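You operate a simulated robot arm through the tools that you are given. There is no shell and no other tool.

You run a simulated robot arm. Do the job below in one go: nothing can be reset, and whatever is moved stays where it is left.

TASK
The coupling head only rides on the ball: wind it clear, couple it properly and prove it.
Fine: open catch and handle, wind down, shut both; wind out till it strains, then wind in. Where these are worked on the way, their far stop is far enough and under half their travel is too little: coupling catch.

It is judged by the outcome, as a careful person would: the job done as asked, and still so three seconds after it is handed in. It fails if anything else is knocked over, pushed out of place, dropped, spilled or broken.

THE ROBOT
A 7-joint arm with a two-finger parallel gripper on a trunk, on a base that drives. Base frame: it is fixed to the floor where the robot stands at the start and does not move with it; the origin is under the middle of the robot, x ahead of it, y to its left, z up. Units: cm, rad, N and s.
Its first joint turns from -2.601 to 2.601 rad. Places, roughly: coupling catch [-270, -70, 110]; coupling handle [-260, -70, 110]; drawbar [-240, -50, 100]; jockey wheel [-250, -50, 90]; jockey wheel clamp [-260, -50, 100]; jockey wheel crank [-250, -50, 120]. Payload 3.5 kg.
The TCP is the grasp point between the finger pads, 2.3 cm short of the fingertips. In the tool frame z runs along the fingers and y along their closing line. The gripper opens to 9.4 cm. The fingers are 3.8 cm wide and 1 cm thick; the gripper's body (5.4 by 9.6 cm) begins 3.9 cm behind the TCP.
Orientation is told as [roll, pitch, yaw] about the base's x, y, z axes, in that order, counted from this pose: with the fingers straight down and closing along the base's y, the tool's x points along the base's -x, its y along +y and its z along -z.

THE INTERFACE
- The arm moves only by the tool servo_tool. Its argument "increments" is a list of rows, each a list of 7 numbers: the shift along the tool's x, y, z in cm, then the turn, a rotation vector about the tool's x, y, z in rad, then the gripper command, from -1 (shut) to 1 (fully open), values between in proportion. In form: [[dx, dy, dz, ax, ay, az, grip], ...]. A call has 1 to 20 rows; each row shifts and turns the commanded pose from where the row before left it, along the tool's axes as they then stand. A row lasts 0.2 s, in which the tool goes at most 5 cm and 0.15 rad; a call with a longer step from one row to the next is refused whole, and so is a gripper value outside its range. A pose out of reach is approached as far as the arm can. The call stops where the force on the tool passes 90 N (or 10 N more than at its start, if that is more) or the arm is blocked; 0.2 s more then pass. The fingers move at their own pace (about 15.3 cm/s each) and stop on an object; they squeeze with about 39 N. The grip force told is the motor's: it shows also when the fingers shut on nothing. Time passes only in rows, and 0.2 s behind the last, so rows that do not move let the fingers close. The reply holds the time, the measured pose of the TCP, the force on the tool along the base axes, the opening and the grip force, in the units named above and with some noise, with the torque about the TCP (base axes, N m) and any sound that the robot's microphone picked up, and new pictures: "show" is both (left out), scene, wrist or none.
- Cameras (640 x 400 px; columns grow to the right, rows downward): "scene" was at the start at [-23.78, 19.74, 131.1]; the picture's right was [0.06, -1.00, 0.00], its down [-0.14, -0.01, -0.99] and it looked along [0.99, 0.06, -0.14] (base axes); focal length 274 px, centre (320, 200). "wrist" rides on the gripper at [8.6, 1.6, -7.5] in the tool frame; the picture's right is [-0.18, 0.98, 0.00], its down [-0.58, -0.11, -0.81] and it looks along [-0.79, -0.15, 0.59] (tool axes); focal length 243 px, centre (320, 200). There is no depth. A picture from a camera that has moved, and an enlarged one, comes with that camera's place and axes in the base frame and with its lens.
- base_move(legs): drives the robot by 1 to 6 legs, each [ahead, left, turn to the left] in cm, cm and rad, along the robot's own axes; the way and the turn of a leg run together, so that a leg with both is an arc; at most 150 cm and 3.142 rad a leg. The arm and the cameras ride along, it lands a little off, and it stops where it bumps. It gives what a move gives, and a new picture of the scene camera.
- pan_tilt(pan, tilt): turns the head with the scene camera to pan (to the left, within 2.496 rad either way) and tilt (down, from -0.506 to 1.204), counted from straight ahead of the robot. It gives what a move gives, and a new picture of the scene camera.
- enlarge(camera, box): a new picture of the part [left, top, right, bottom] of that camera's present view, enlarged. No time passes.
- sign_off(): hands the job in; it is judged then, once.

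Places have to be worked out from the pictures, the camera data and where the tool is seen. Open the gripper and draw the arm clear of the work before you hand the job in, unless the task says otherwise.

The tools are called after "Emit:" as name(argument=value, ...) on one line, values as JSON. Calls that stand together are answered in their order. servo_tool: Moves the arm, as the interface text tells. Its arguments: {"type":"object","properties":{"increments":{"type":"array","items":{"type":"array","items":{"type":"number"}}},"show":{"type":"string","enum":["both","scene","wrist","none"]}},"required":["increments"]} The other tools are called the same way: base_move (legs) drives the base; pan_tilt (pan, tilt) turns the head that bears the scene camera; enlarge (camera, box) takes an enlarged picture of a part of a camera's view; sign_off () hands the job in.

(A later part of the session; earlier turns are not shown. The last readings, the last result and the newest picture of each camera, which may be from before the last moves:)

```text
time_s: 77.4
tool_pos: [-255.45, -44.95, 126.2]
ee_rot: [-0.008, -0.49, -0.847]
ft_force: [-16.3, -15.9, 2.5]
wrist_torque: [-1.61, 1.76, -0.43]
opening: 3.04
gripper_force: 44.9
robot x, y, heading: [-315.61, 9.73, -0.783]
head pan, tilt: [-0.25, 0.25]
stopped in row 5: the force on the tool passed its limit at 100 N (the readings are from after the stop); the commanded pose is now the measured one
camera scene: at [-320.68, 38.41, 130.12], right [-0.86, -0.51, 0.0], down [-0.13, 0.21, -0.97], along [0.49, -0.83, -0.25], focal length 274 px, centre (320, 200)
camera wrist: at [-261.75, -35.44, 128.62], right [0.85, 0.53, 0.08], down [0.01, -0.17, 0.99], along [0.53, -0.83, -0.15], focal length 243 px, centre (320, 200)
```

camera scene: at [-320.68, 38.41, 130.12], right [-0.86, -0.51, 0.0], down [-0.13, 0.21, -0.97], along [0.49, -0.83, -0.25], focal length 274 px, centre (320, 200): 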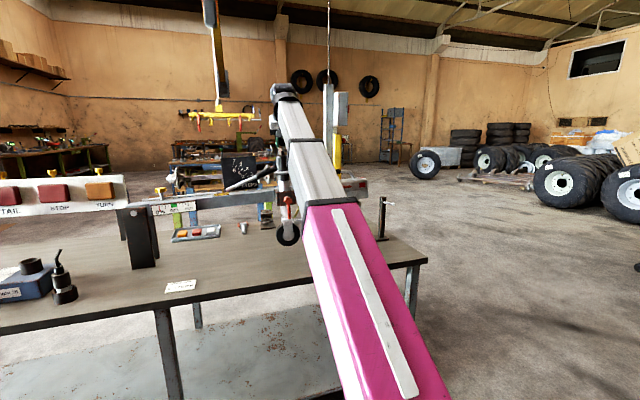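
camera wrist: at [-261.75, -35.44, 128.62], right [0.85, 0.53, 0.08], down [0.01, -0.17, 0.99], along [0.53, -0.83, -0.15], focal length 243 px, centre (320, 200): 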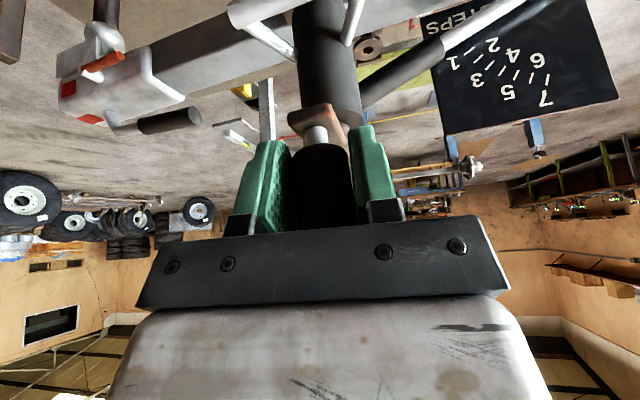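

The crank now resists clockwise turning (about 22 N standing). I look closely at the wheel and the head to see whether it is lifting load or at a stop.

Emit:
enlarge(camera="scene", box=[240, 150, 400, 250])

Emit:
enlarge(camera="wrist", box=[30, 0, 350, 200])

```text
4.00 times, centred on (320, 200) of scene
camera zoom: at [-320.68, 38.41, 130.12], right [-0.86, -0.51, 0.0], down [-0.13, 0.21, -0.97], along [0.49, -0.83, -0.25], focal length 1098 px, centre (320, 200)
```

zoom: 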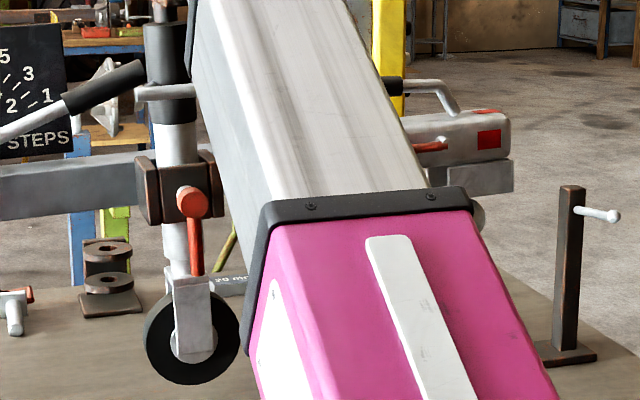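

```text
2.00 times, centred on (190, 100) of wrist
camera zoom: at [-261.75, -35.44, 128.62], right [0.85, 0.53, 0.08], down [0.01, -0.17, 0.99], along [0.53, -0.83, -0.15], focal length 485 px, centre (580, 400)
```

zoom: 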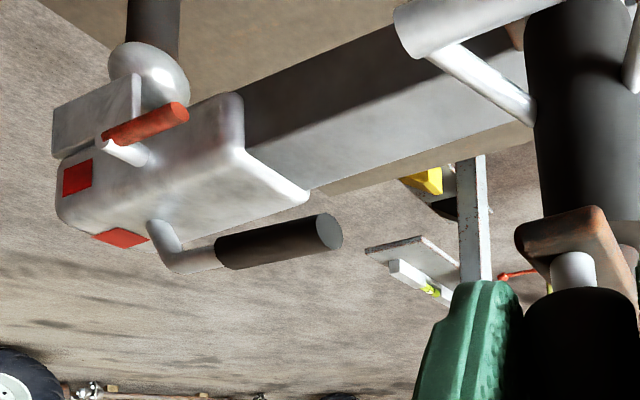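

The views don't settle it. I carry on clockwise slowly, with small steps, to separate load from speed effects.

Emit:
servo_tool(increments=[[0.0, 0.654, 0, 0, 0, 0, -1], [-0.04, 0.653, 0.02, 0, 0, 0, -1], [-0.1, 0.646, 0.05, 0, 0, 0, -1], [-0.153, 0.632, 0.082, 0, 0, 0, -1], [-0.207, 0.612, 0.111, 0, 0, 0, -1], [0, 0, 0, 0, 0, 0, -1]], show="none")

```text
time_s: 78.0
tool_pos: [-255.4, -44.91, 126.17]
ee_rot: [-0.036, -0.493, -0.855]
ft_force: [-16.7, -17.5, 1.0]
wrist_torque: [-1.15, 1.58, -0.72]
opening: 2.97
gripper_force: 44.8
robot x, y, heading: [-315.34, 9.46, -0.79]
head pan, tilt: [-0.25, 0.25]
stopped in row 3: the force on the tool passed its limit at 93 N (the readings are from after the stop); the commanded pose is now the measured one
```

Clockwise is hard-blocked at this point (no movement at 90 N), so that is an end stop or wrong direction. I turn back counter-clockwise past the start and watch the load.

Emit:
servo_tool(increments=[[-0.476, -1.98, 0.255, -0.02, 0, -0.006, -1], [-0.883, -1.665, 0.474, -0.02, 0, -0.006, -1], [-1.277, -1.294, 0.686, -0.02, 0, -0.006, -1], [-1.555, -0.808, 0.835, 0, 0, 0, -1], [-1.697, -0.251, 0.911, 0, 0, 0, -1], [-1.687, 0.331, 0.906, 0, 0, 0, -1], [-1.525, 0.881, 0.819, 0, 0, 0, -1], [0, 0, 0, 0, 0, 0, -1]], show="wrist")

```text
time_s: 79.8
tool_pos: [-252.11, -56.32, 126.19]
ee_rot: [0.008, -0.493, -0.837]
ft_force: [-33.0, -55.7, 11.9]
wrist_torque: [-0.56, 1.61, 0.9]
opening: 3.17
gripper_force: 44.8
robot x, y, heading: [-315.83, 9.33, -0.787]
head pan, tilt: [-0.25, 0.25]
camera wrist: at [-258.6, -46.88, 128.61], right [0.84, 0.54, 0.1], down [0.0, -0.17, 0.98], along [0.55, -0.82, -0.15], focal length 243 px, centre (320, 200)
```

wrist: 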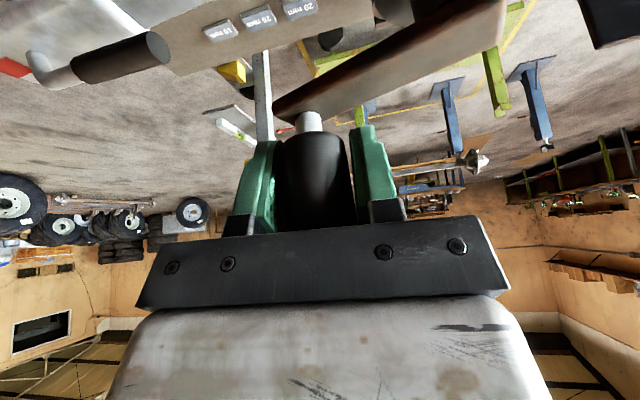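

The knob slipped about 1 cm along the fingers, so readings are mixed. I look closely at the wheel's contact with the bench and at the head before deciding on direction.

Emit:
pan_tilt(pan=-0.25, tilt=0.45)

Emit:
enlarge(camera="scene", box=[260, 140, 340, 190])

Emit:
enlarge(camera="scene", box=[230, 80, 390, 180])

```text
time_s: 80.6
tool_pos: [-252.26, -56.17, 126.32]
ee_rot: [0.006, -0.495, -0.837]
ft_force: [-38.2, -68.0, 18.0]
wrist_torque: [-1.24, 1.21, 1.0]
opening: 3.11
gripper_force: 45.4
robot x, y, heading: [-315.66, 9.46, -0.794]
head pan, tilt: [-0.25, 0.45]
camera scene: at [-320.89, 38.32, 128.29], right [-0.86, -0.51, 0.0], down [-0.22, 0.38, -0.9], along [0.46, -0.78, -0.44], focal length 274 px, centre (320, 200)
```

scene: 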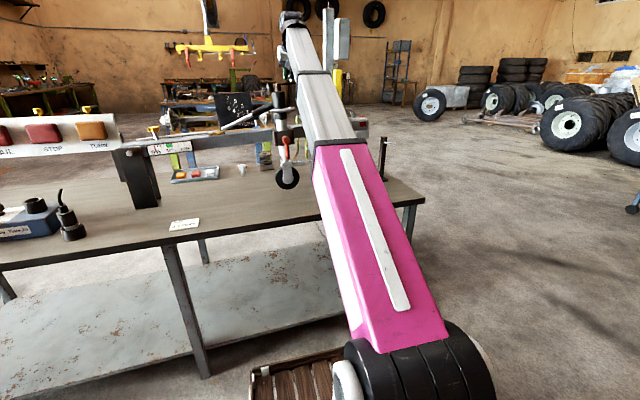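

```text
8.00 times, centred on (300, 165) of scene
camera zoom: at [-320.89, 38.32, 128.29], right [-0.86, -0.51, 0.0], down [-0.22, 0.38, -0.9], along [0.46, -0.78, -0.44], focal length 2195 px, centre (480, 480)
```

zoom: 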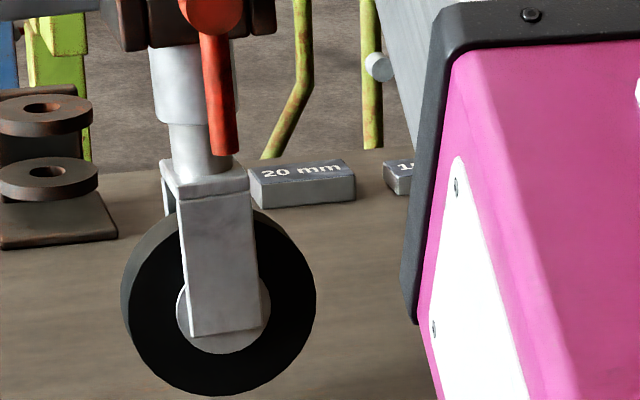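

```text
4.00 times, centred on (310, 130) of scene
camera zoom: at [-320.89, 38.32, 128.29], right [-0.86, -0.51, 0.0], down [-0.22, 0.38, -0.9], along [0.46, -0.78, -0.44], focal length 1098 px, centre (360, 480)
```

zoom: 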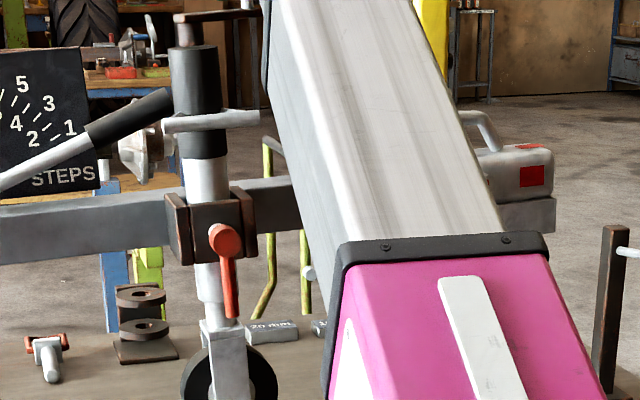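

Standing force keeps growing, so I release the knob to relax everything and re-measure where it sits.

Emit:
servo_tool(increments=[[0, 0, 0, 0, 0, 0, 0.3], [0, 0, 0, 0, 0, 0, 0.6], [0, 0, 0, 0, 0, 0, 0.6]], show="wrist")

Emit:
enlarge(camera="wrist", box=[160, 0, 480, 200])

```text
time_s: 81.4
tool_pos: [-251.63, -55.45, 126.11]
ee_rot: [0.023, -0.49, -0.832]
ft_force: [0.6, 0.3, 0.4]
wrist_torque: [0.0, 0.0, 0.0]
opening: 7.53
gripper_force: 0.1
robot x, y, heading: [-315.74, 9.47, -0.791]
head pan, tilt: [-0.25, 0.45]
camera wrist: at [-258.18, -46.05, 128.58], right [0.83, 0.55, 0.11], down [-0.01, -0.19, 0.98], along [0.56, -0.81, -0.15], focal length 243 px, centre (320, 200)
```

wrist: 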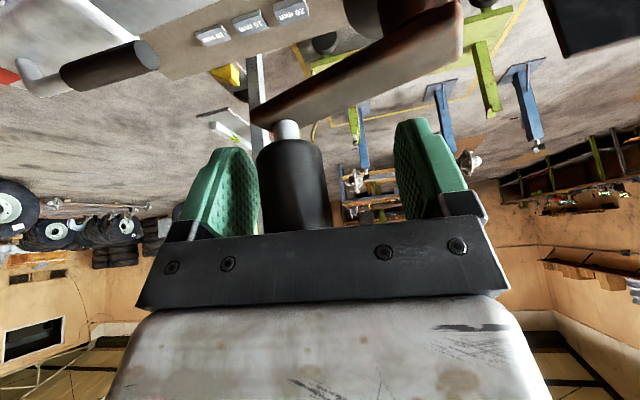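

```text
2.00 times, centred on (320, 100) of wrist
camera zoom: at [-258.18, -46.05, 128.58], right [0.83, 0.55, 0.11], down [-0.01, -0.19, 0.98], along [0.56, -0.81, -0.15], focal length 485 px, centre (320, 400)
```

zoom: 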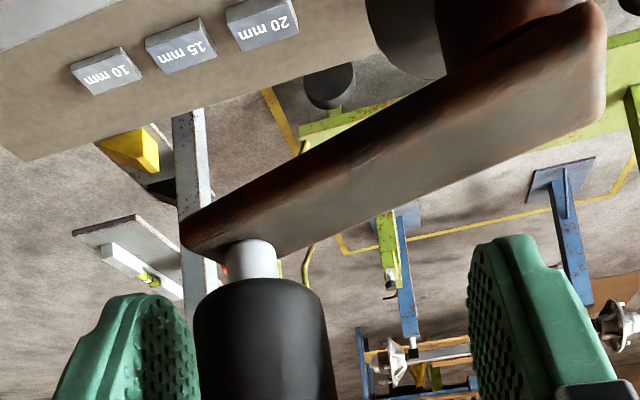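

The crank stays where left, knob now at about (-253,-55.5). I re-centre, grip again, and try counter-clockwise slowly in small steps.

Emit:
servo_tool(increments=[[0.42, -0.5, -0.22, 0, 0, 0, 0.6], [0.42, -0.5, -0.22, 0, 0, 0, 0.6], [0, 0, 0, 0, 0, 0, -0.2], [0, 0, 0, 0, 0, 0, -1], [0, 0, 0, 0, 0, 0, -1]], show="wrist")

```text
time_s: 82.6
tool_pos: [-253.07, -55.43, 126.2]
ee_rot: [0.02, -0.492, -0.83]
ft_force: [-1.6, 2.4, 3.9]
wrist_torque: [-1.43, 2.12, 0.19]
opening: 3.14
gripper_force: 44.7
robot x, y, heading: [-315.28, 9.59, -0.788]
head pan, tilt: [-0.25, 0.45]
camera wrist: at [-259.68, -46.07, 128.6], right [0.83, 0.55, 0.11], down [0.0, -0.18, 0.98], along [0.56, -0.82, -0.15], focal length 243 px, centre (320, 200)
```

wrist: 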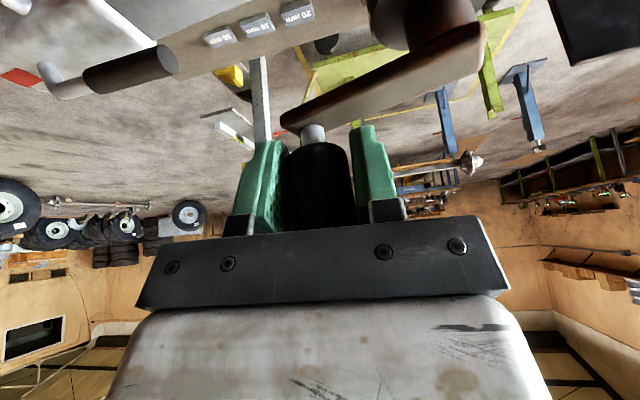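

Now gripped without strain. Slow counter-clockwise test of 0.45 rad.

Emit:
servo_tool(increments=[[-0.373, 0.245, 0.2, 0, 0, 0, -1], [-0.373, 0.245, 0.2, 0, 0, 0, -1], [-0.335, 0.3, 0.18, 0, 0, 0, -1], [-0.335, 0.3, 0.18, 0, 0, 0, -1], [-0.29, 0.355, 0.156, 0, 0, 0, -1], [-0.29, 0.355, 0.156, 0, 0, 0, -1]], show="wrist")

```text
time_s: 84.0
tool_pos: [-250.37, -56.16, 126.17]
ee_rot: [0.017, -0.494, -0.834]
ft_force: [-12.1, -32.0, -4.6]
wrist_torque: [-1.74, 0.97, 0.57]
opening: 3.12
gripper_force: 45.0
robot x, y, heading: [-315.48, 9.73, -0.79]
head pan, tilt: [-0.25, 0.45]
camera wrist: at [-256.9, -46.82, 128.57], right [0.83, 0.55, 0.1], down [0.0, -0.18, 0.98], along [0.56, -0.82, -0.15], focal length 243 px, centre (320, 200)
```

wrist: 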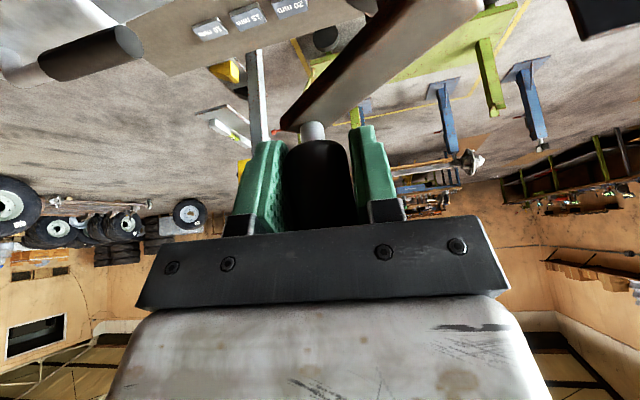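

Counter-clockwise turns easily; the load was my radius being short. I enlarge the radius to 6.7 and carry on, checking forces as I go.

Emit:
servo_tool(increments=[[-0.604, 0.524, 0.324, 0, 0, 0, -1], [-0.604, 0.524, 0.324, 0, 0, 0, -1], [-0.27, 0.777, 0.145, 0, 0, 0, -1], [-0.27, 0.777, 0.145, 0, 0, 0, -1], [-0.092, 0.829, 0.049, 0, 0, 0, -1], [-0.092, 0.829, 0.049, 0, 0, 0, -1], [0, 0, 0, 0, 0, 0, -1]], show="none")

```text
time_s: 85.6
tool_pos: [-245.58, -54.58, 126.24]
ee_rot: [0.024, -0.49, -0.833]
ft_force: [-5.7, -1.5, -22.0]
wrist_torque: [-1.58, 1.21, 0.27]
opening: 3.21
gripper_force: 44.9
robot x, y, heading: [-315.28, 9.37, -0.79]
head pan, tilt: [-0.25, 0.45]
```

Almost no sideways force now: centre about (-250.3,-49.7), radius 6.7. I continue counter-clockwise over the far-left part with a small correction for the tool's roll.

Emit:
servo_tool(increments=[[0.285, 1.98, -0.1, 0, 0, 0, -1], [0.787, 1.803, -0.374, 0, 0, 0, -1], [1.219, 1.465, -0.615, 0, 0, 0, -1], [1.541, 0.997, -0.801, 0, 0, 0, -1], [1.726, 0.438, -0.915, 0, 0, 0, -1], [0, 0, 0, 0, 0, 0, -1]], show="wrist")

Emit:
enlarge(camera="scene", box=[230, 80, 390, 180])

```text
time_s: 87.0
tool_pos: [-245.34, -45.91, 126.27]
ee_rot: [0.015, -0.493, -0.834]
ft_force: [-19.9, -29.3, -6.9]
wrist_torque: [-1.96, 0.64, 0.58]
opening: 3.17
gripper_force: 44.9
robot x, y, heading: [-315.64, 9.44, -0.788]
head pan, tilt: [-0.25, 0.45]
camera wrist: at [-251.83, -36.5, 128.73], right [0.83, 0.54, 0.1], down [0.0, -0.18, 0.98], along [0.55, -0.82, -0.15], focal length 243 px, centre (320, 200)
```

wrist: 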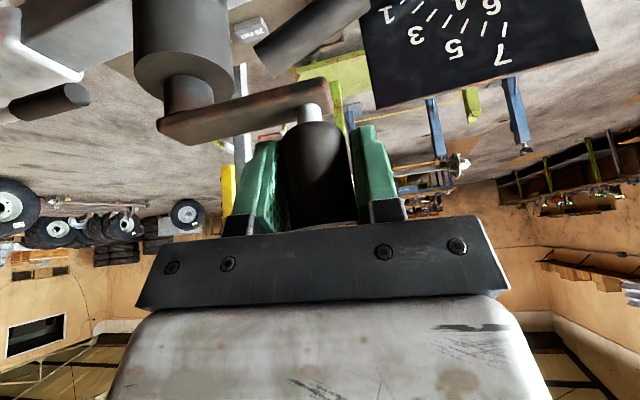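

```text
4.00 times, centred on (310, 130) of scene
camera zoom: at [-320.78, 38.41, 128.27], right [-0.86, -0.51, 0.0], down [-0.22, 0.38, -0.9], along [0.46, -0.78, -0.44], focal length 1098 px, centre (360, 480)
```

zoom: 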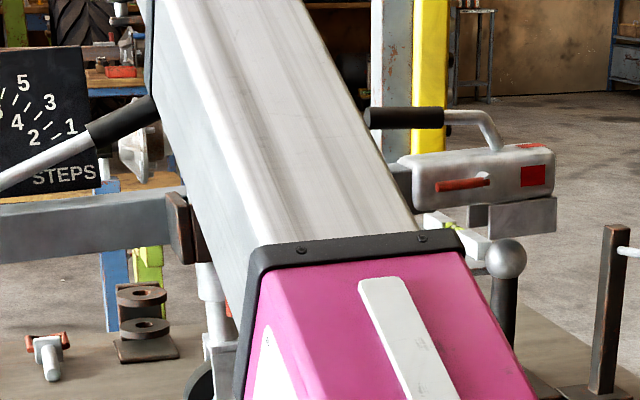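

Fitting the circle to the measured points gives centre (-249.9,-50.0), radius 6.2. I carry on counter-clockwise round the near side with that.

Emit:
servo_tool(increments=[[1.6, -0.618, -0.873, 0, 0, 0, -1], [1.473, -0.81, -0.81, 0, 0, 0, -1], [1.192, -1.268, -0.669, 0, 0, 0, -1], [0.809, -1.626, -0.471, 0, 0, 0, -1], [0.345, -1.821, -0.227, 0, 0, 0, -1], [0, 0, 0, 0, 0, 0, -1]], show="none")

```text
time_s: 88.4
tool_pos: [-253.91, -44.85, 126.4]
ee_rot: [0.024, -0.492, -0.833]
ft_force: [-4.5, 21.7, 24.6]
wrist_torque: [-1.69, 1.25, 0.41]
opening: 3.25
gripper_force: 45.5
robot x, y, heading: [-315.61, 9.36, -0.788]
head pan, tilt: [-0.25, 0.45]
```

Refit: centre (-250.2,-49.9), radius 6.26. An upward push grows on the tool as I turn counter-clockwise, which suggests the crank (and so the drawbar) is rising, i.e. winding out. I carry on with a slight lift.

Emit:
servo_tool(increments=[[0.068, -1.834, -0.249, 0, 0, 0, -1], [-0.578, -1.757, 0.27, 0, 0, 0, -1], [-1.008, -1.491, 0.507, 0, 0, 0, -1], [-1.349, -1.092, 0.699, 0, 0, 0, -1], [-1.57, -0.593, 0.829, 0, 0, 0, -1], [-1.648, -0.042, 0.885, 0, 0, 0, -1], [0, 0, 0, 0, 0, 0, -1]], show="both")

Emit:
enlarge(camera="scene", box=[230, 80, 390, 180])

```text
time_s: 89.6
tool_pos: [-255.39, -52.68, 127.1]
ee_rot: [0.026, -0.492, -0.82]
ft_force: [-8.4, 18.2, 35.2]
wrist_torque: [-0.65, 1.5, 1.06]
opening: 3.2
gripper_force: 44.5
robot x, y, heading: [-315.53, 9.4, -0.785]
head pan, tilt: [-0.25, 0.45]
stopped in row 6: the force on the tool passed its limit at 100 N (the readings are from after the stop); the commanded pose is now the measured one
camera scene: at [-320.86, 38.76, 128.21], right [-0.86, -0.51, 0.0], down [-0.22, 0.37, -0.9], along [0.46, -0.78, -0.43], focal length 274 px, centre (320, 200)
camera wrist: at [-262.18, -43.34, 129.53], right [0.82, 0.56, 0.11], down [-0.01, -0.19, 0.98], along [0.57, -0.81, -0.15], focal length 243 px, centre (320, 200)
```

scene: 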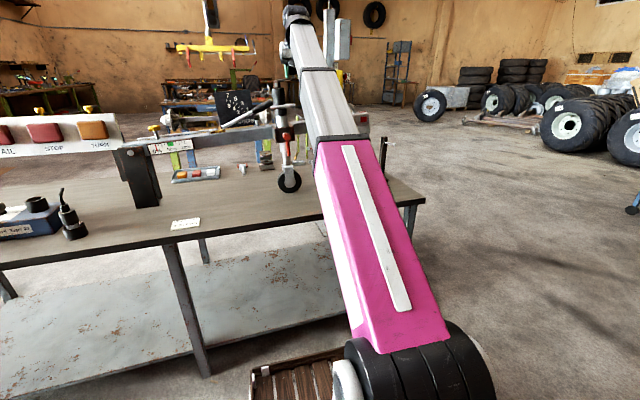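
wrist: 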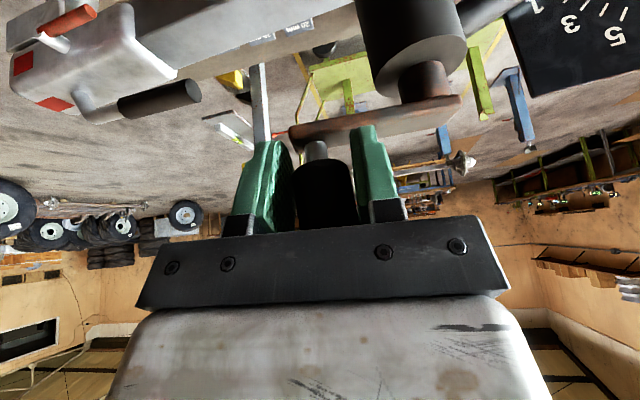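

```text
4.00 times, centred on (310, 130) of scene
camera zoom: at [-320.86, 38.76, 128.21], right [-0.86, -0.51, 0.0], down [-0.22, 0.37, -0.9], along [0.46, -0.78, -0.43], focal length 1098 px, centre (360, 480)
```

zoom: 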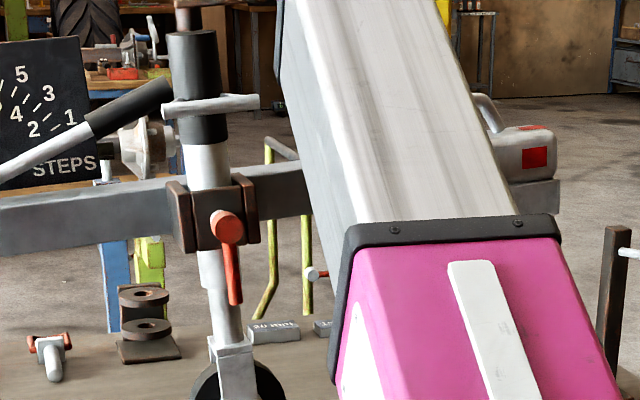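

The clamp and drawbar have visibly risen against the bench items, so counter-clockwise winds out and lifts. The knob is also rising within my fingers; I release, raise 0.8 cm, and grip anew.

Emit:
servo_tool(increments=[[0, 0, 0, 0, 0, 0, 0.4], [0, 0, 0, 0, 0, 0, 0.4], [-0.19, 0, -0.352, 0, 0, 0, 0.4], [-0.19, 0, -0.352, 0, 0, 0, 0.4], [0, 0, 0, 0, 0, 0, 0.4]], show="wrist")

Emit:
enlarge(camera="wrist", box=[160, 50, 480, 250])

```text
time_s: 90.8
tool_pos: [-255.31, -53.0, 127.4]
ee_rot: [0.028, -0.488, -0.826]
ft_force: [0.2, -1.0, 0.6]
wrist_torque: [0.03, -0.02, -0.02]
opening: 6.6
gripper_force: 0.1
robot x, y, heading: [-315.68, 9.46, -0.79]
head pan, tilt: [-0.25, 0.45]
camera wrist: at [-262.04, -43.64, 129.93], right [0.82, 0.56, 0.11], down [0.0, -0.19, 0.98], along [0.57, -0.81, -0.15], focal length 243 px, centre (320, 200)
```

wrist: 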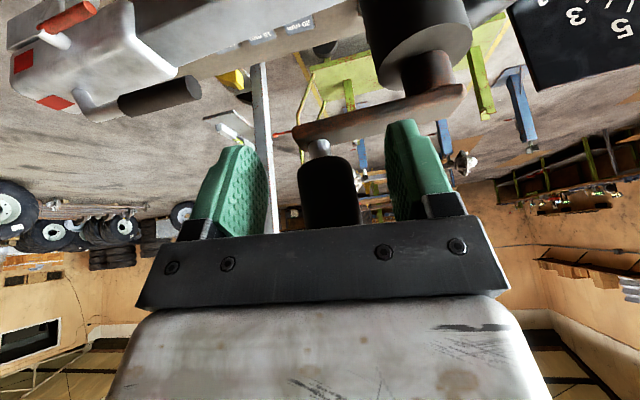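

```text
2.00 times, centred on (320, 150) of wrist
camera zoom: at [-262.04, -43.64, 129.93], right [0.82, 0.56, 0.11], down [0.0, -0.19, 0.98], along [0.57, -0.81, -0.15], focal length 485 px, centre (320, 300)
```

zoom: 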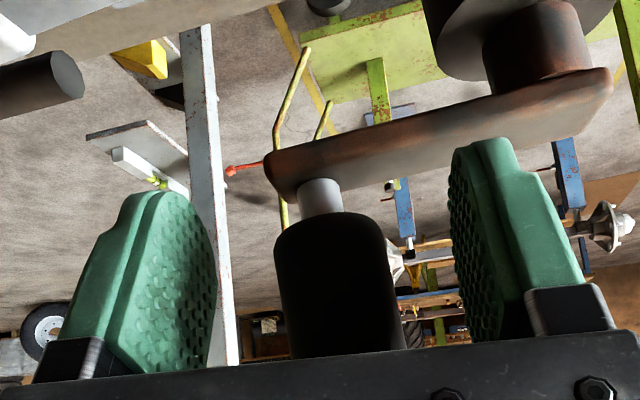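

The knob sits about 1 cm further forward than the grasp point; I move in and close.

Emit:
servo_tool(increments=[[-0.44, 0.08, 0.237, 0, 0, 0, 0.4], [-0.44, 0.08, 0.237, 0, 0, 0, 0.4], [0, 0, 0, 0, 0, 0, -0.2], [0, 0, 0, 0, 0, 0, -1], [0, 0, 0, 0, 0, 0, -1]], show="wrist")

```text
time_s: 92.0
tool_pos: [-254.6, -53.39, 127.57]
ee_rot: [0.026, -0.492, -0.824]
ft_force: [6.5, 6.3, 7.1]
wrist_torque: [-1.47, 1.54, 0.09]
opening: 3.35
gripper_force: 44.8
robot x, y, heading: [-315.85, 9.36, -0.792]
head pan, tilt: [-0.25, 0.45]
camera wrist: at [-261.26, -44.17, 130.0], right [0.82, 0.56, 0.11], down [0.0, -0.19, 0.98], along [0.57, -0.81, -0.15], focal length 243 px, centre (320, 200)
```

wrist: 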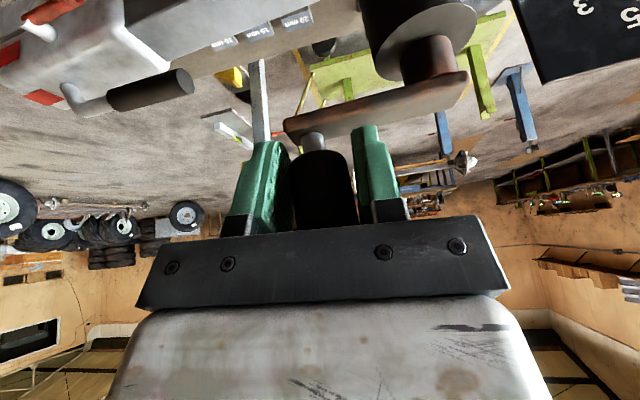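

Grip good with little strain. I go on counter-clockwise with a climb of about 0.2 cm per radian built in.

Emit:
servo_tool(increments=[[-1.0, -0.09, 0.5, 0, 0, 0, -1], [-1.3, 0.15, 0.62, 0, 0, 0, -1], [-1.3, 0.75, 0.66, 0, 0, 0, -1], [-1.1, 1.15, 0.56, 0, 0, 0, -1], [-0.75, 1.5, 0.4, 0, 0, 0, -1], [-0.35, 1.65, 0.18, 0, 0, 0, -1], [0, 0, 0, 0, 0, 0, -1]], show="none")

```text
time_s: 93.6
tool_pos: [-246.22, -54.94, 127.97]
ee_rot: [0.027, -0.492, -0.827]
ft_force: [9.3, -10.5, 14.4]
wrist_torque: [-2.27, 1.89, -0.21]
opening: 3.35
gripper_force: 45.3
robot x, y, heading: [-315.51, 9.35, -0.787]
head pan, tilt: [-0.25, 0.45]
```

Working well; I update the centre to (-249.45,-49.65) and carry on round the left side, slightly steeper climb.

Emit:
servo_tool(increments=[[-0.254, 1.869, -0.001, 0, 0, 0, -1], [0.408, 1.809, -0.245, 0, 0, 0, -1], [0.858, 1.588, -0.493, 0, 0, 0, -1], [1.228, 1.225, -0.703, 0, 0, 0, -1], [1.484, 0.752, -0.855, 0, 0, 0, -1], [1.609, 0.213, -0.937, 0, 0, 0, -1], [1.582, -0.346, -0.939, 0, 0, 0, -1], [0, 0, 0, 0, 0, 0, -1]], show="none")

```text
time_s: 95.4
tool_pos: [-246.45, -42.93, 128.77]
ee_rot: [0.044, -0.49, -0.816]
ft_force: [5.8, 20.6, 18.5]
wrist_torque: [-0.88, 1.92, -0.27]
opening: 3.5
gripper_force: 45.0
robot x, y, heading: [-315.74, 9.97, -0.792]
head pan, tilt: [-0.25, 0.45]
stopped in row 8: the force on the tool passed its limit at 93 N (the readings are from after the stop); the commanded pose is now the measured one
```

Stopped on force and the tool is about 1 cm out from the expected circle; I look at how the knob sits in the grip.

Emit:
servo_tool(increments=[[0, 0, 0, 0, 0, 0, -1]], show="both")

Emit:
enlarge(camera="wrist", box=[160, 0, 480, 200])

Emit:
enlarge(camera="scene", box=[230, 80, 390, 180])

```text
time_s: 95.8
tool_pos: [-246.59, -42.8, 128.61]
ee_rot: [0.044, -0.489, -0.817]
ft_force: [10.1, 28.5, 24.8]
wrist_torque: [-0.85, 2.12, -0.28]
opening: 3.48
gripper_force: 45.2
robot x, y, heading: [-315.66, 9.66, -0.792]
head pan, tilt: [-0.25, 0.45]
camera scene: at [-320.8, 38.88, 128.21], right [-0.86, -0.51, 0.0], down [-0.22, 0.37, -0.9], along [0.46, -0.78, -0.43], focal length 274 px, centre (320, 200)
camera wrist: at [-253.39, -33.69, 131.17], right [0.81, 0.57, 0.13], down [-0.01, -0.2, 0.98], along [0.58, -0.8, -0.15], focal length 243 px, centre (320, 200)
```

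scene: 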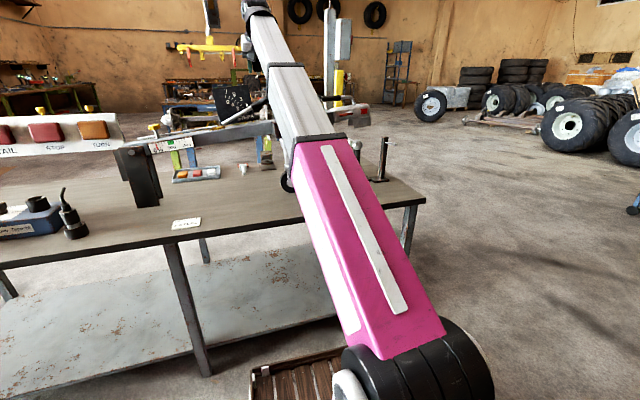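
wrist: 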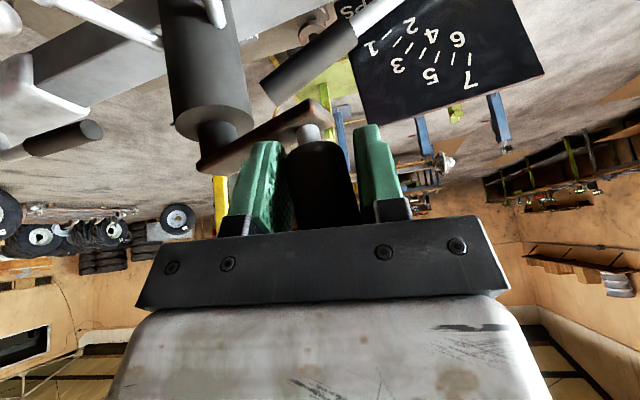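

```text
2.00 times, centred on (320, 100) of wrist
camera zoom: at [-253.39, -33.69, 131.17], right [0.81, 0.57, 0.13], down [-0.01, -0.2, 0.98], along [0.58, -0.8, -0.15], focal length 485 px, centre (320, 400)
```

zoom: 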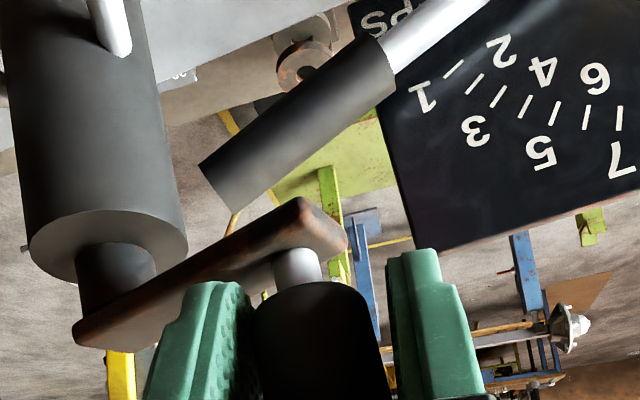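

```text
4.00 times, centred on (310, 130) of scene
camera zoom: at [-320.8, 38.88, 128.21], right [-0.86, -0.51, 0.0], down [-0.22, 0.37, -0.9], along [0.46, -0.78, -0.43], focal length 1098 px, centre (360, 480)
```

zoom: 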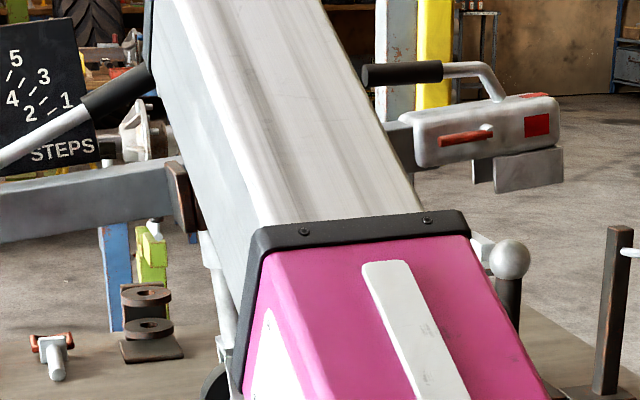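

The head now stands about 5 cm clear above the ball, so winding clear is done. I release the knob, lift a little and draw back, then examine the catch and handle.

Emit:
servo_tool(increments=[[0, 0, 0, 0, 0, 0, 0.5], [0, 0, 0, 0, 0, 0, 1], [0, 0, 0, 0, 0, 0, 1], [-0.35, 0, -0.66, 0, 0, 0, 1], [-0.35, 0, -0.66, 0, 0, 0, 1], [0.88, 0, -0.474, 0, 0, 0, 1], [1.76, 0, -0.95, 0, 0, 0, 1], [1.76, 0, -0.95, 0, 0, 0, 1], [1.76, 0, -0.95, 0, 0, 0, 1], [1.76, 0, -0.95, 0, 0, 0, 1], [1.76, 0, -0.95, 0, 0, 0, 1], [0.88, 0, -0.47, 0, 0, 0, 1]], show="wrist")

```text
time_s: 98.4
tool_pos: [-255.05, -34.61, 130.12]
ee_rot: [0.044, -0.491, -0.82]
ft_force: [0.1, -0.3, -0.1]
wrist_torque: [0.02, 0.02, -0.01]
opening: 9.39
gripper_force: 0.0
robot x, y, heading: [-315.58, 9.47, -0.785]
head pan, tilt: [-0.25, 0.45]
camera wrist: at [-261.88, -25.43, 132.55], right [0.82, 0.57, 0.12], down [-0.01, -0.2, 0.98], along [0.58, -0.8, -0.15], focal length 243 px, centre (320, 200)
```

wrist: 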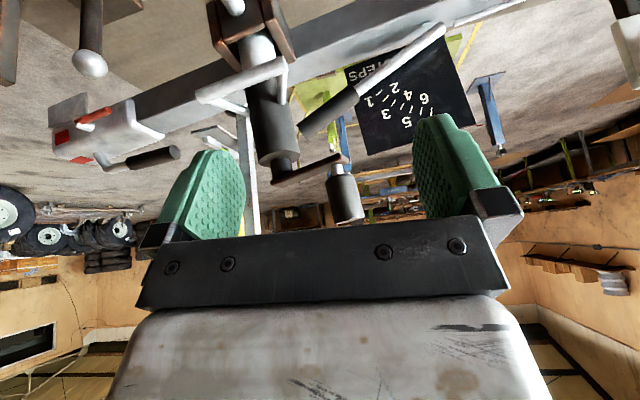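

Free of the knob. I slide right and lower a little to view the coupling head's catch and handle at close range.

Emit:
servo_tool(increments=[[0, -1.5, 0, 0, 0, 0, 1], [0, -3, 0, 0, 0, 0, 1], [0, -3, 0, 0, 0, 0, 1], [0, -3, 0, 0, 0, 0, 1], [0, -3, 0, 0, 0, 0, 1], [0, -3, 0, 0, 0, 0, 1], [0, -3, 0, 0, 0, 0, 1], [0, -3, 0, 0, 0, 0, 1], [0, -2.5, 0, 0, 0, 0, 1], [0.5, -1.5, 0.8, 0, 0, 0, 1], [0.9, 0, 1.7, 0, 0, 0, 1], [0.9, 0, 1.7, 0, 0, 0, 1], [0.9, 0, 1.7, 0, 0, 0, 1], [0.5, 0, 0.8, 0, 0, 0, 1]], show="both")

Emit:
enlarge(camera="wrist", box=[100, 0, 420, 200])

```text
time_s: 101.4
tool_pos: [-273.98, -52.77, 121.28]
ee_rot: [0.044, -0.489, -0.82]
ft_force: [-0.2, -0.1, 0.6]
wrist_torque: [0.03, 0.03, -0.03]
opening: 9.37
gripper_force: 0.0
robot x, y, heading: [-315.49, 9.77, -0.789]
head pan, tilt: [-0.25, 0.45]
camera scene: at [-320.79, 38.7, 128.24], right [-0.86, -0.51, 0.0], down [-0.22, 0.37, -0.9], along [0.46, -0.77, -0.44], focal length 274 px, centre (320, 200)
camera wrist: at [-280.74, -43.58, 123.86], right [0.82, 0.57, 0.12], down [-0.01, -0.2, 0.98], along [0.58, -0.8, -0.15], focal length 243 px, centre (320, 200)
```

scene: 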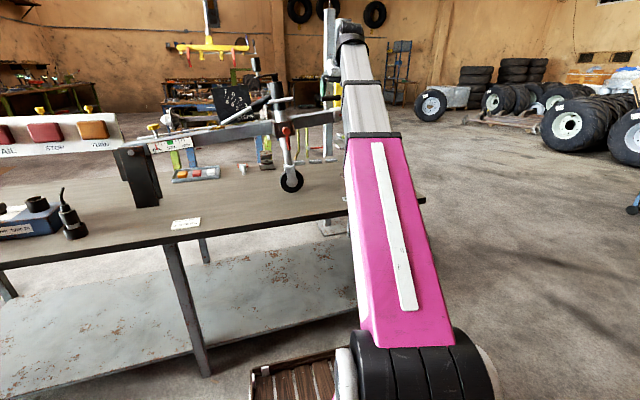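
wrist: 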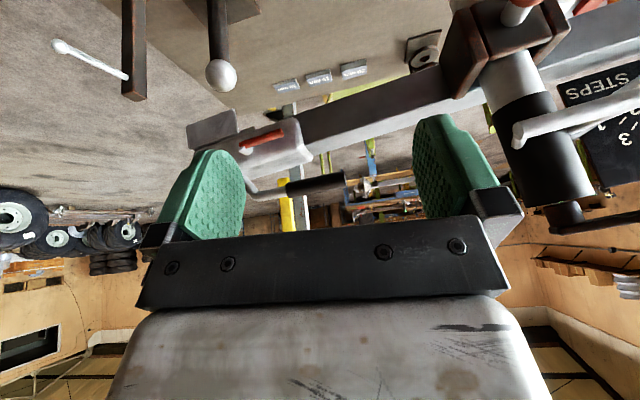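

```text
2.00 times, centred on (260, 100) of wrist
camera zoom: at [-280.74, -43.58, 123.86], right [0.82, 0.57, 0.12], down [-0.01, -0.2, 0.98], along [0.58, -0.8, -0.15], focal length 485 px, centre (440, 400)
```

zoom: 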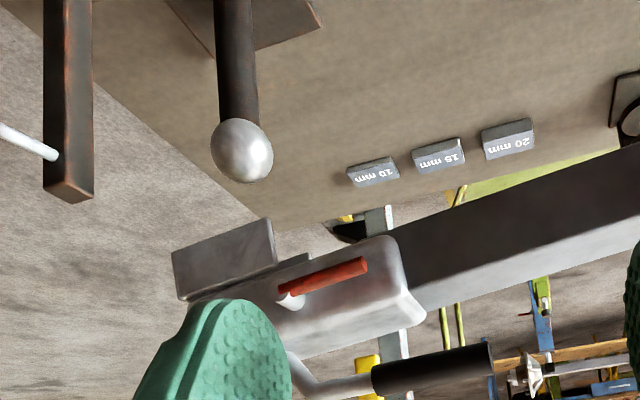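

The head is well clear of the ball. From two views: catch pivot stem at (-271.3,-71.6,112) with its red lever reaching back to (-267.5,-67.9,111); handle grip from (-259.5,-66.3,117) to (-265.3,-72,117). I turn the tool to point level at the head, then roll it so the fingers close vertically.

Emit:
servo_tool(increments=[[0, 0, 0, 0, -0.06, 0, 1], [0, 0, 0, 0, -0.13, 0, 1], [0, 0, 0, 0, -0.13, 0, 1], [0, 0, 0, 0, -0.13, 0, 1], [0, 0, 0, 0, -0.13, 0, 1], [0, 0, 0, 0, -0.13, 0, 1], [0, 0, 0, 0, -0.13, 0, 1], [0, 0, 0, 0, -0.13, 0, 1], [0, 0, 0, 0, -0.1, 0, 1], [0, 0, 0, 0, 0, 0, 1]], show="both")

```text
time_s: 103.6
tool_pos: [-273.98, -52.74, 121.38]
ee_rot: [1.346, -1.531, -2.144]
ft_force: [-0.2, 0.6, 0.4]
wrist_torque: [0.01, 0.01, 0.0]
opening: 9.4
gripper_force: 0.0
robot x, y, heading: [-316.01, 9.93, -0.79]
head pan, tilt: [-0.25, 0.45]
camera scene: at [-320.79, 38.7, 128.24], right [-0.86, -0.51, 0.0], down [-0.22, 0.37, -0.9], along [0.46, -0.77, -0.44], focal length 274 px, centre (320, 200)
camera wrist: at [-277.91, -45.88, 112.81], right [0.7, 0.68, 0.22], down [-0.65, 0.48, 0.58], along [0.29, -0.55, 0.78], focal length 243 px, centre (320, 200)
```

scene: 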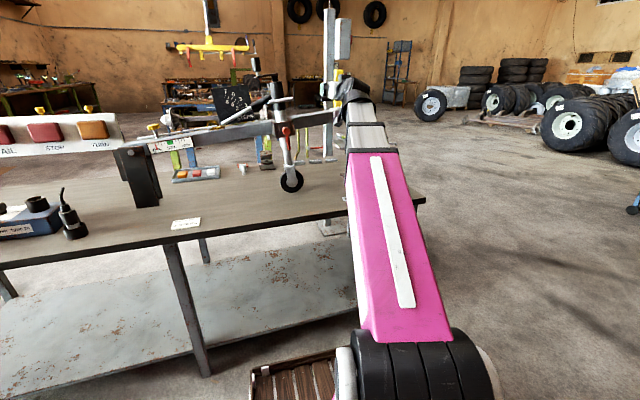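
wrist: 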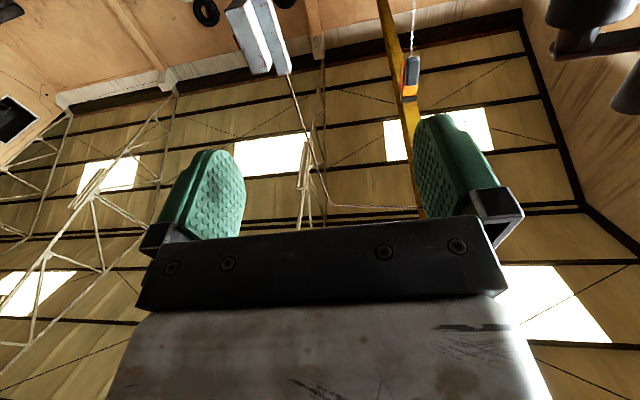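

Level pointing works, and tool x is now straight down, z forward. I roll by -90° so the camera swings to the right and the fingers close vertically.

Emit:
servo_tool(increments=[[0, 0, 0, 0, 0, -0.08, 1], [0, 0, 0, 0, 0, -0.14, 1], [0, 0, 0, 0, 0, -0.14, 1], [0, 0, 0, 0, 0, -0.14, 1], [0, 0, 0, 0, 0, -0.14, 1], [0, 0, 0, 0, 0, -0.14, 1], [0, 0, 0, 0, 0, -0.14, 1], [0, 0, 0, 0, 0, -0.14, 1], [0, 0, 0, 0, 0, -0.14, 1], [0, 0, 0, 0, 0, -0.14, 1], [0, 0, 0, 0, 0, -0.14, 1], [0, 0, 0, 0, 0, -0.09, 1], [0, 0, 0, 0, 0, 0, 1]], show="wrist")

Emit:
enlarge(camera="scene", box=[240, 70, 400, 170])

```text
time_s: 106.4
tool_pos: [-273.99, -52.79, 121.45]
ee_rot: [-1.56, -0.038, 0.772]
ft_force: [0.9, -0.4, 0.9]
wrist_torque: [0.01, -0.03, -0.03]
opening: 9.38
gripper_force: 0.0
robot x, y, heading: [-315.42, 9.78, -0.788]
head pan, tilt: [-0.25, 0.45]
camera wrist: at [-285.47, -53.33, 119.5], right [0.15, 0.16, -0.98], down [-0.15, 0.98, 0.14], along [0.98, 0.12, 0.17], focal length 243 px, centre (320, 200)
```

wrist: 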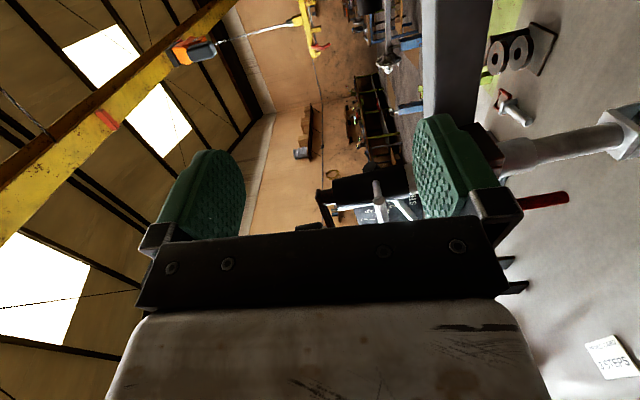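

```text
4.00 times, centred on (320, 120) of scene
camera zoom: at [-320.79, 38.7, 128.24], right [-0.86, -0.51, 0.0], down [-0.22, 0.37, -0.9], along [0.46, -0.77, -0.44], focal length 1098 px, centre (320, 520)
```

zoom: 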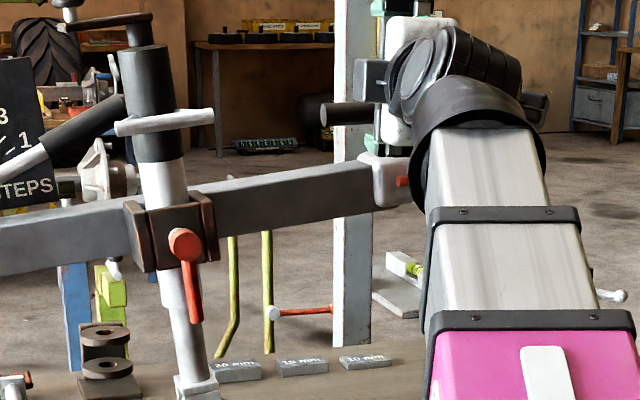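

Fingers now close vertically with the tool level. I set a 4 cm opening, go to the catch's height, and advance most of the way to its red lever.

Emit:
servo_tool(increments=[[1, 1, 0, 0, 0, 0, 0.4], [1.7, 2, 0, 0, 0, 0, -0.15], [1.7, 2, 0, 0, 0, 0, -0.15], [1.7, 2, 0, 0, 0, 0, -0.15], [1.43, 1.8, 0, 0, 0, 0, -0.15], [0, 1, 1, 0, 0, 0, -0.15], [0, 0, 2, 0, 0, 0, -0.15], [0, 0, 2, 0, 0, 0, -0.15], [0, 0, 2, 0, 0, 0, -0.15], [0, 0, 1.5, 0, 0, 0, -0.15], [0, 0, 0, 0, 0, 0, -0.15]], show="both")

Emit:
enlarge(camera="scene", box=[280, 70, 440, 170])

```text
time_s: 108.8
tool_pos: [-273.3, -63.78, 111.33]
ee_rot: [-1.559, -0.04, 0.77]
ft_force: [0.7, -0.7, 1.0]
wrist_torque: [0.03, -0.01, 0.01]
opening: 4.01
gripper_force: 0.1
robot x, y, heading: [-315.6, 9.54, -0.789]
head pan, tilt: [-0.25, 0.45]
camera scene: at [-320.8, 38.7, 128.24], right [-0.86, -0.51, 0.0], down [-0.22, 0.37, -0.9], along [0.46, -0.77, -0.44], focal length 274 px, centre (320, 200)
camera wrist: at [-284.75, -64.29, 109.35], right [0.15, 0.16, -0.97], down [-0.15, 0.98, 0.14], along [0.98, 0.12, 0.17], focal length 243 px, centre (320, 200)
```

scene: 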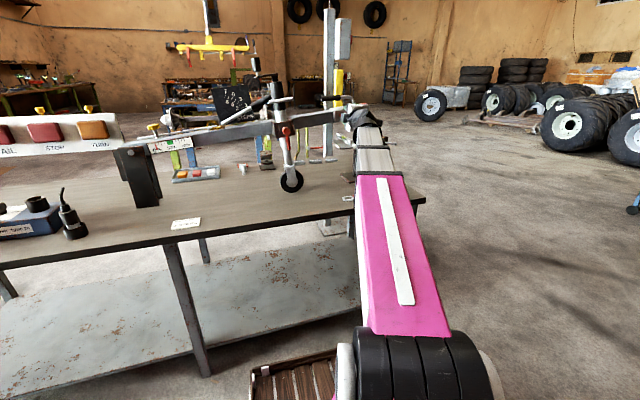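
wrist: 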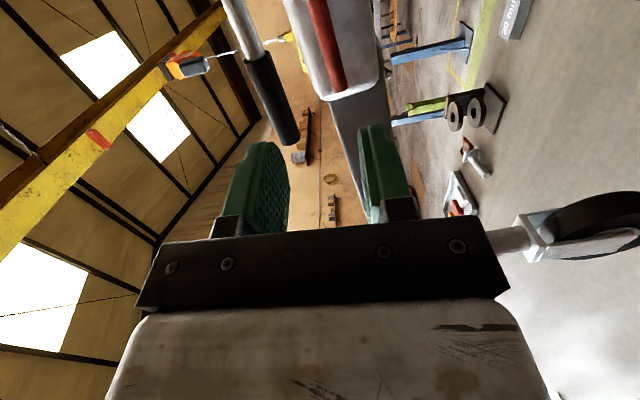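

```text
4.00 times, centred on (360, 120) of scene
camera zoom: at [-320.8, 38.7, 128.24], right [-0.86, -0.51, 0.0], down [-0.22, 0.37, -0.9], along [0.46, -0.77, -0.44], focal length 1098 px, centre (160, 520)
```

zoom: 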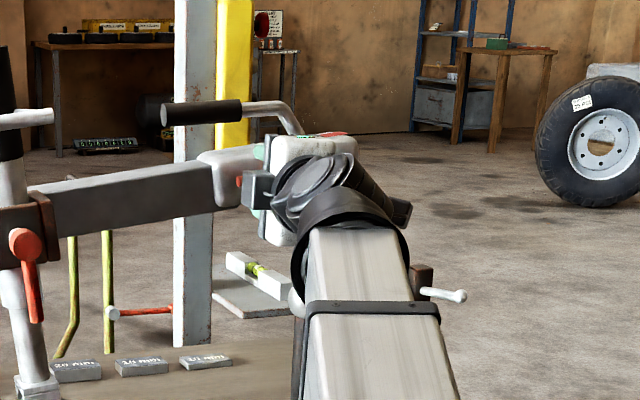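

The red lever's tip shows at about z 110, between finger levels. I trim position (1.4 right, 1 down) and advance 6 cm so the fingers straddle it.

Emit:
servo_tool(increments=[[0.7, 0.5, 0, 0, 0, 0, -0.15], [0.7, 0.5, 0.5, 0, 0, 0, -0.15], [0, 0, 1.2, 0, 0, 0, -0.15], [0, 0, 1.2, 0, 0, 0, -0.15], [0, 0, 1.2, 0, 0, 0, -0.15], [0, 0, 1.0, 0, 0, 0, -0.15], [0, 0, 0.6, 0, 0, 0, -0.15], [0, 0, 0, 0, 0, 0, -0.15]], show="wrist")

Emit:
enlarge(camera="wrist", box=[160, 50, 480, 250])

```text
time_s: 110.6
tool_pos: [-270.18, -68.86, 110.22]
ee_rot: [-1.56, -0.04, 0.771]
ft_force: [0.8, 0.0, 0.0]
wrist_torque: [-0.03, 0.02, 0.01]
opening: 3.99
gripper_force: 0.1
robot x, y, heading: [-315.48, 9.8, -0.79]
head pan, tilt: [-0.25, 0.45]
camera wrist: at [-281.73, -69.37, 108.11], right [0.15, 0.16, -0.97], down [-0.15, 0.98, 0.14], along [0.98, 0.12, 0.17], focal length 243 px, centre (320, 200)
```

wrist: 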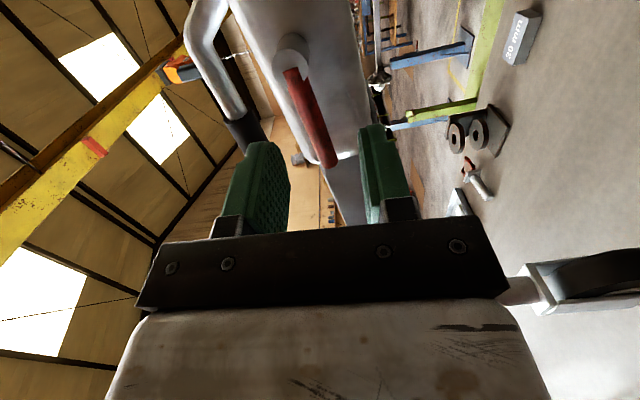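

```text
2.00 times, centred on (320, 150) of wrist
camera zoom: at [-281.73, -69.37, 108.11], right [0.15, 0.16, -0.97], down [-0.15, 0.98, 0.14], along [0.98, 0.12, 0.17], focal length 485 px, centre (320, 300)
```

zoom: 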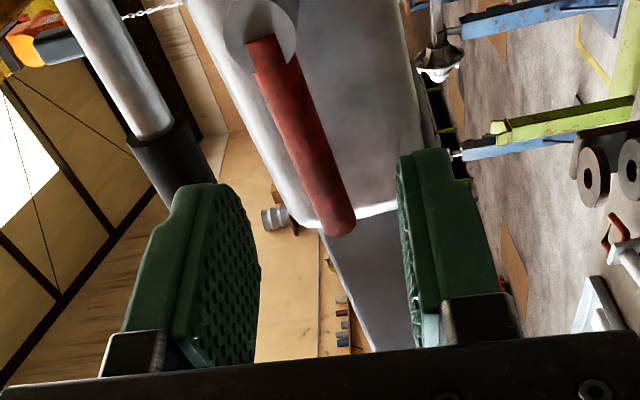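

The lever lies deeper than thought: pivot about (-269.8,-74.2,110.2), tip (-265.5,-69.8,110). I advance a further 2.8 cm gently so the fingertips overlap it.

Emit:
servo_tool(increments=[[0, 0, 0.5, 0, 0, 0, -0.15], [0, 0, 0.6, 0, 0, 0, -0.15], [0, 0, 0.6, 0, 0, 0, -0.15], [0, 0, 0.6, 0, 0, 0, -0.15], [0, 0, 0.5, 0, 0, 0, -0.15], [0, 0, 0, 0, 0, 0, -0.15]], show="wrist")

Emit:
enlarge(camera="wrist", box=[160, 50, 480, 250])

```text
time_s: 112.0
tool_pos: [-268.27, -70.85, 110.24]
ee_rot: [-1.561, -0.04, 0.772]
ft_force: [-0.6, 1.3, -0.4]
wrist_torque: [-0.05, 0.04, 0.0]
opening: 3.99
gripper_force: 0.0
robot x, y, heading: [-316.02, 9.85, -0.787]
head pan, tilt: [-0.25, 0.45]
camera wrist: at [-279.75, -71.32, 108.19], right [0.15, 0.16, -0.97], down [-0.15, 0.98, 0.14], along [0.98, 0.12, 0.17], focal length 243 px, centre (320, 200)
```

wrist: 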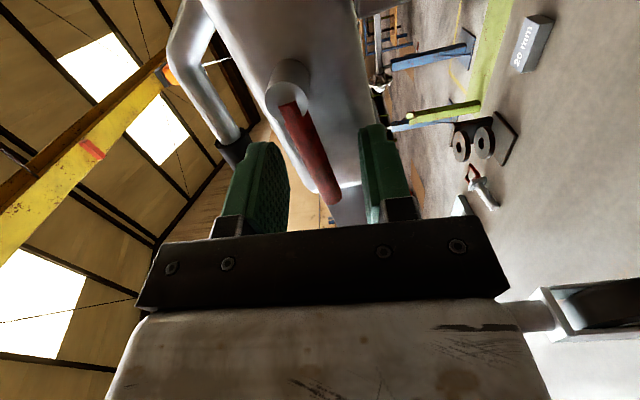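

```text
2.00 times, centred on (320, 150) of wrist
camera zoom: at [-279.75, -71.32, 108.19], right [0.15, 0.16, -0.97], down [-0.15, 0.98, 0.14], along [0.98, 0.12, 0.17], focal length 485 px, centre (320, 300)
```

zoom: 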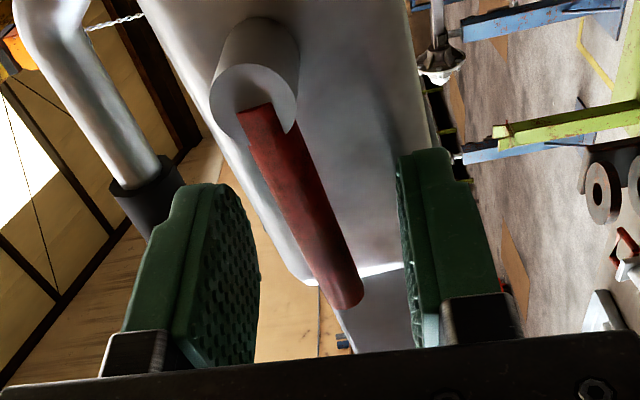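

The lever is now between the fingers near the grasp point. I shift 0.8 cm towards its tip and close on it.

Emit:
servo_tool(increments=[[-0.4, 0, 0, 0, 0, 0, -0.15], [-0.4, 0, 0, 0, 0, 0, -0.15], [0, 0, 0, 0, 0, 0, -0.5], [0, 0, 0, 0, 0, 0, -1], [0, 0, 0, 0, 0, 0, -1]], show="wrist")

```text
time_s: 113.2
tool_pos: [-267.72, -70.41, 110.41]
ee_rot: [-1.565, -0.037, 0.77]
ft_force: [6.4, -0.6, 37.0]
wrist_torque: [-1.5, 0.94, -0.88]
opening: 1.23
gripper_force: 45.6
robot x, y, heading: [-315.67, 9.56, -0.791]
head pan, tilt: [-0.25, 0.45]
camera wrist: at [-279.19, -70.71, 108.44], right [0.15, 0.16, -0.98], down [-0.15, 0.98, 0.14], along [0.98, 0.12, 0.17], focal length 243 px, centre (320, 200)
```

wrist: 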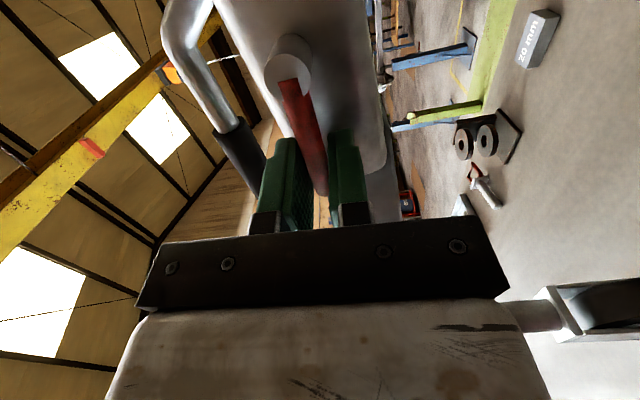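

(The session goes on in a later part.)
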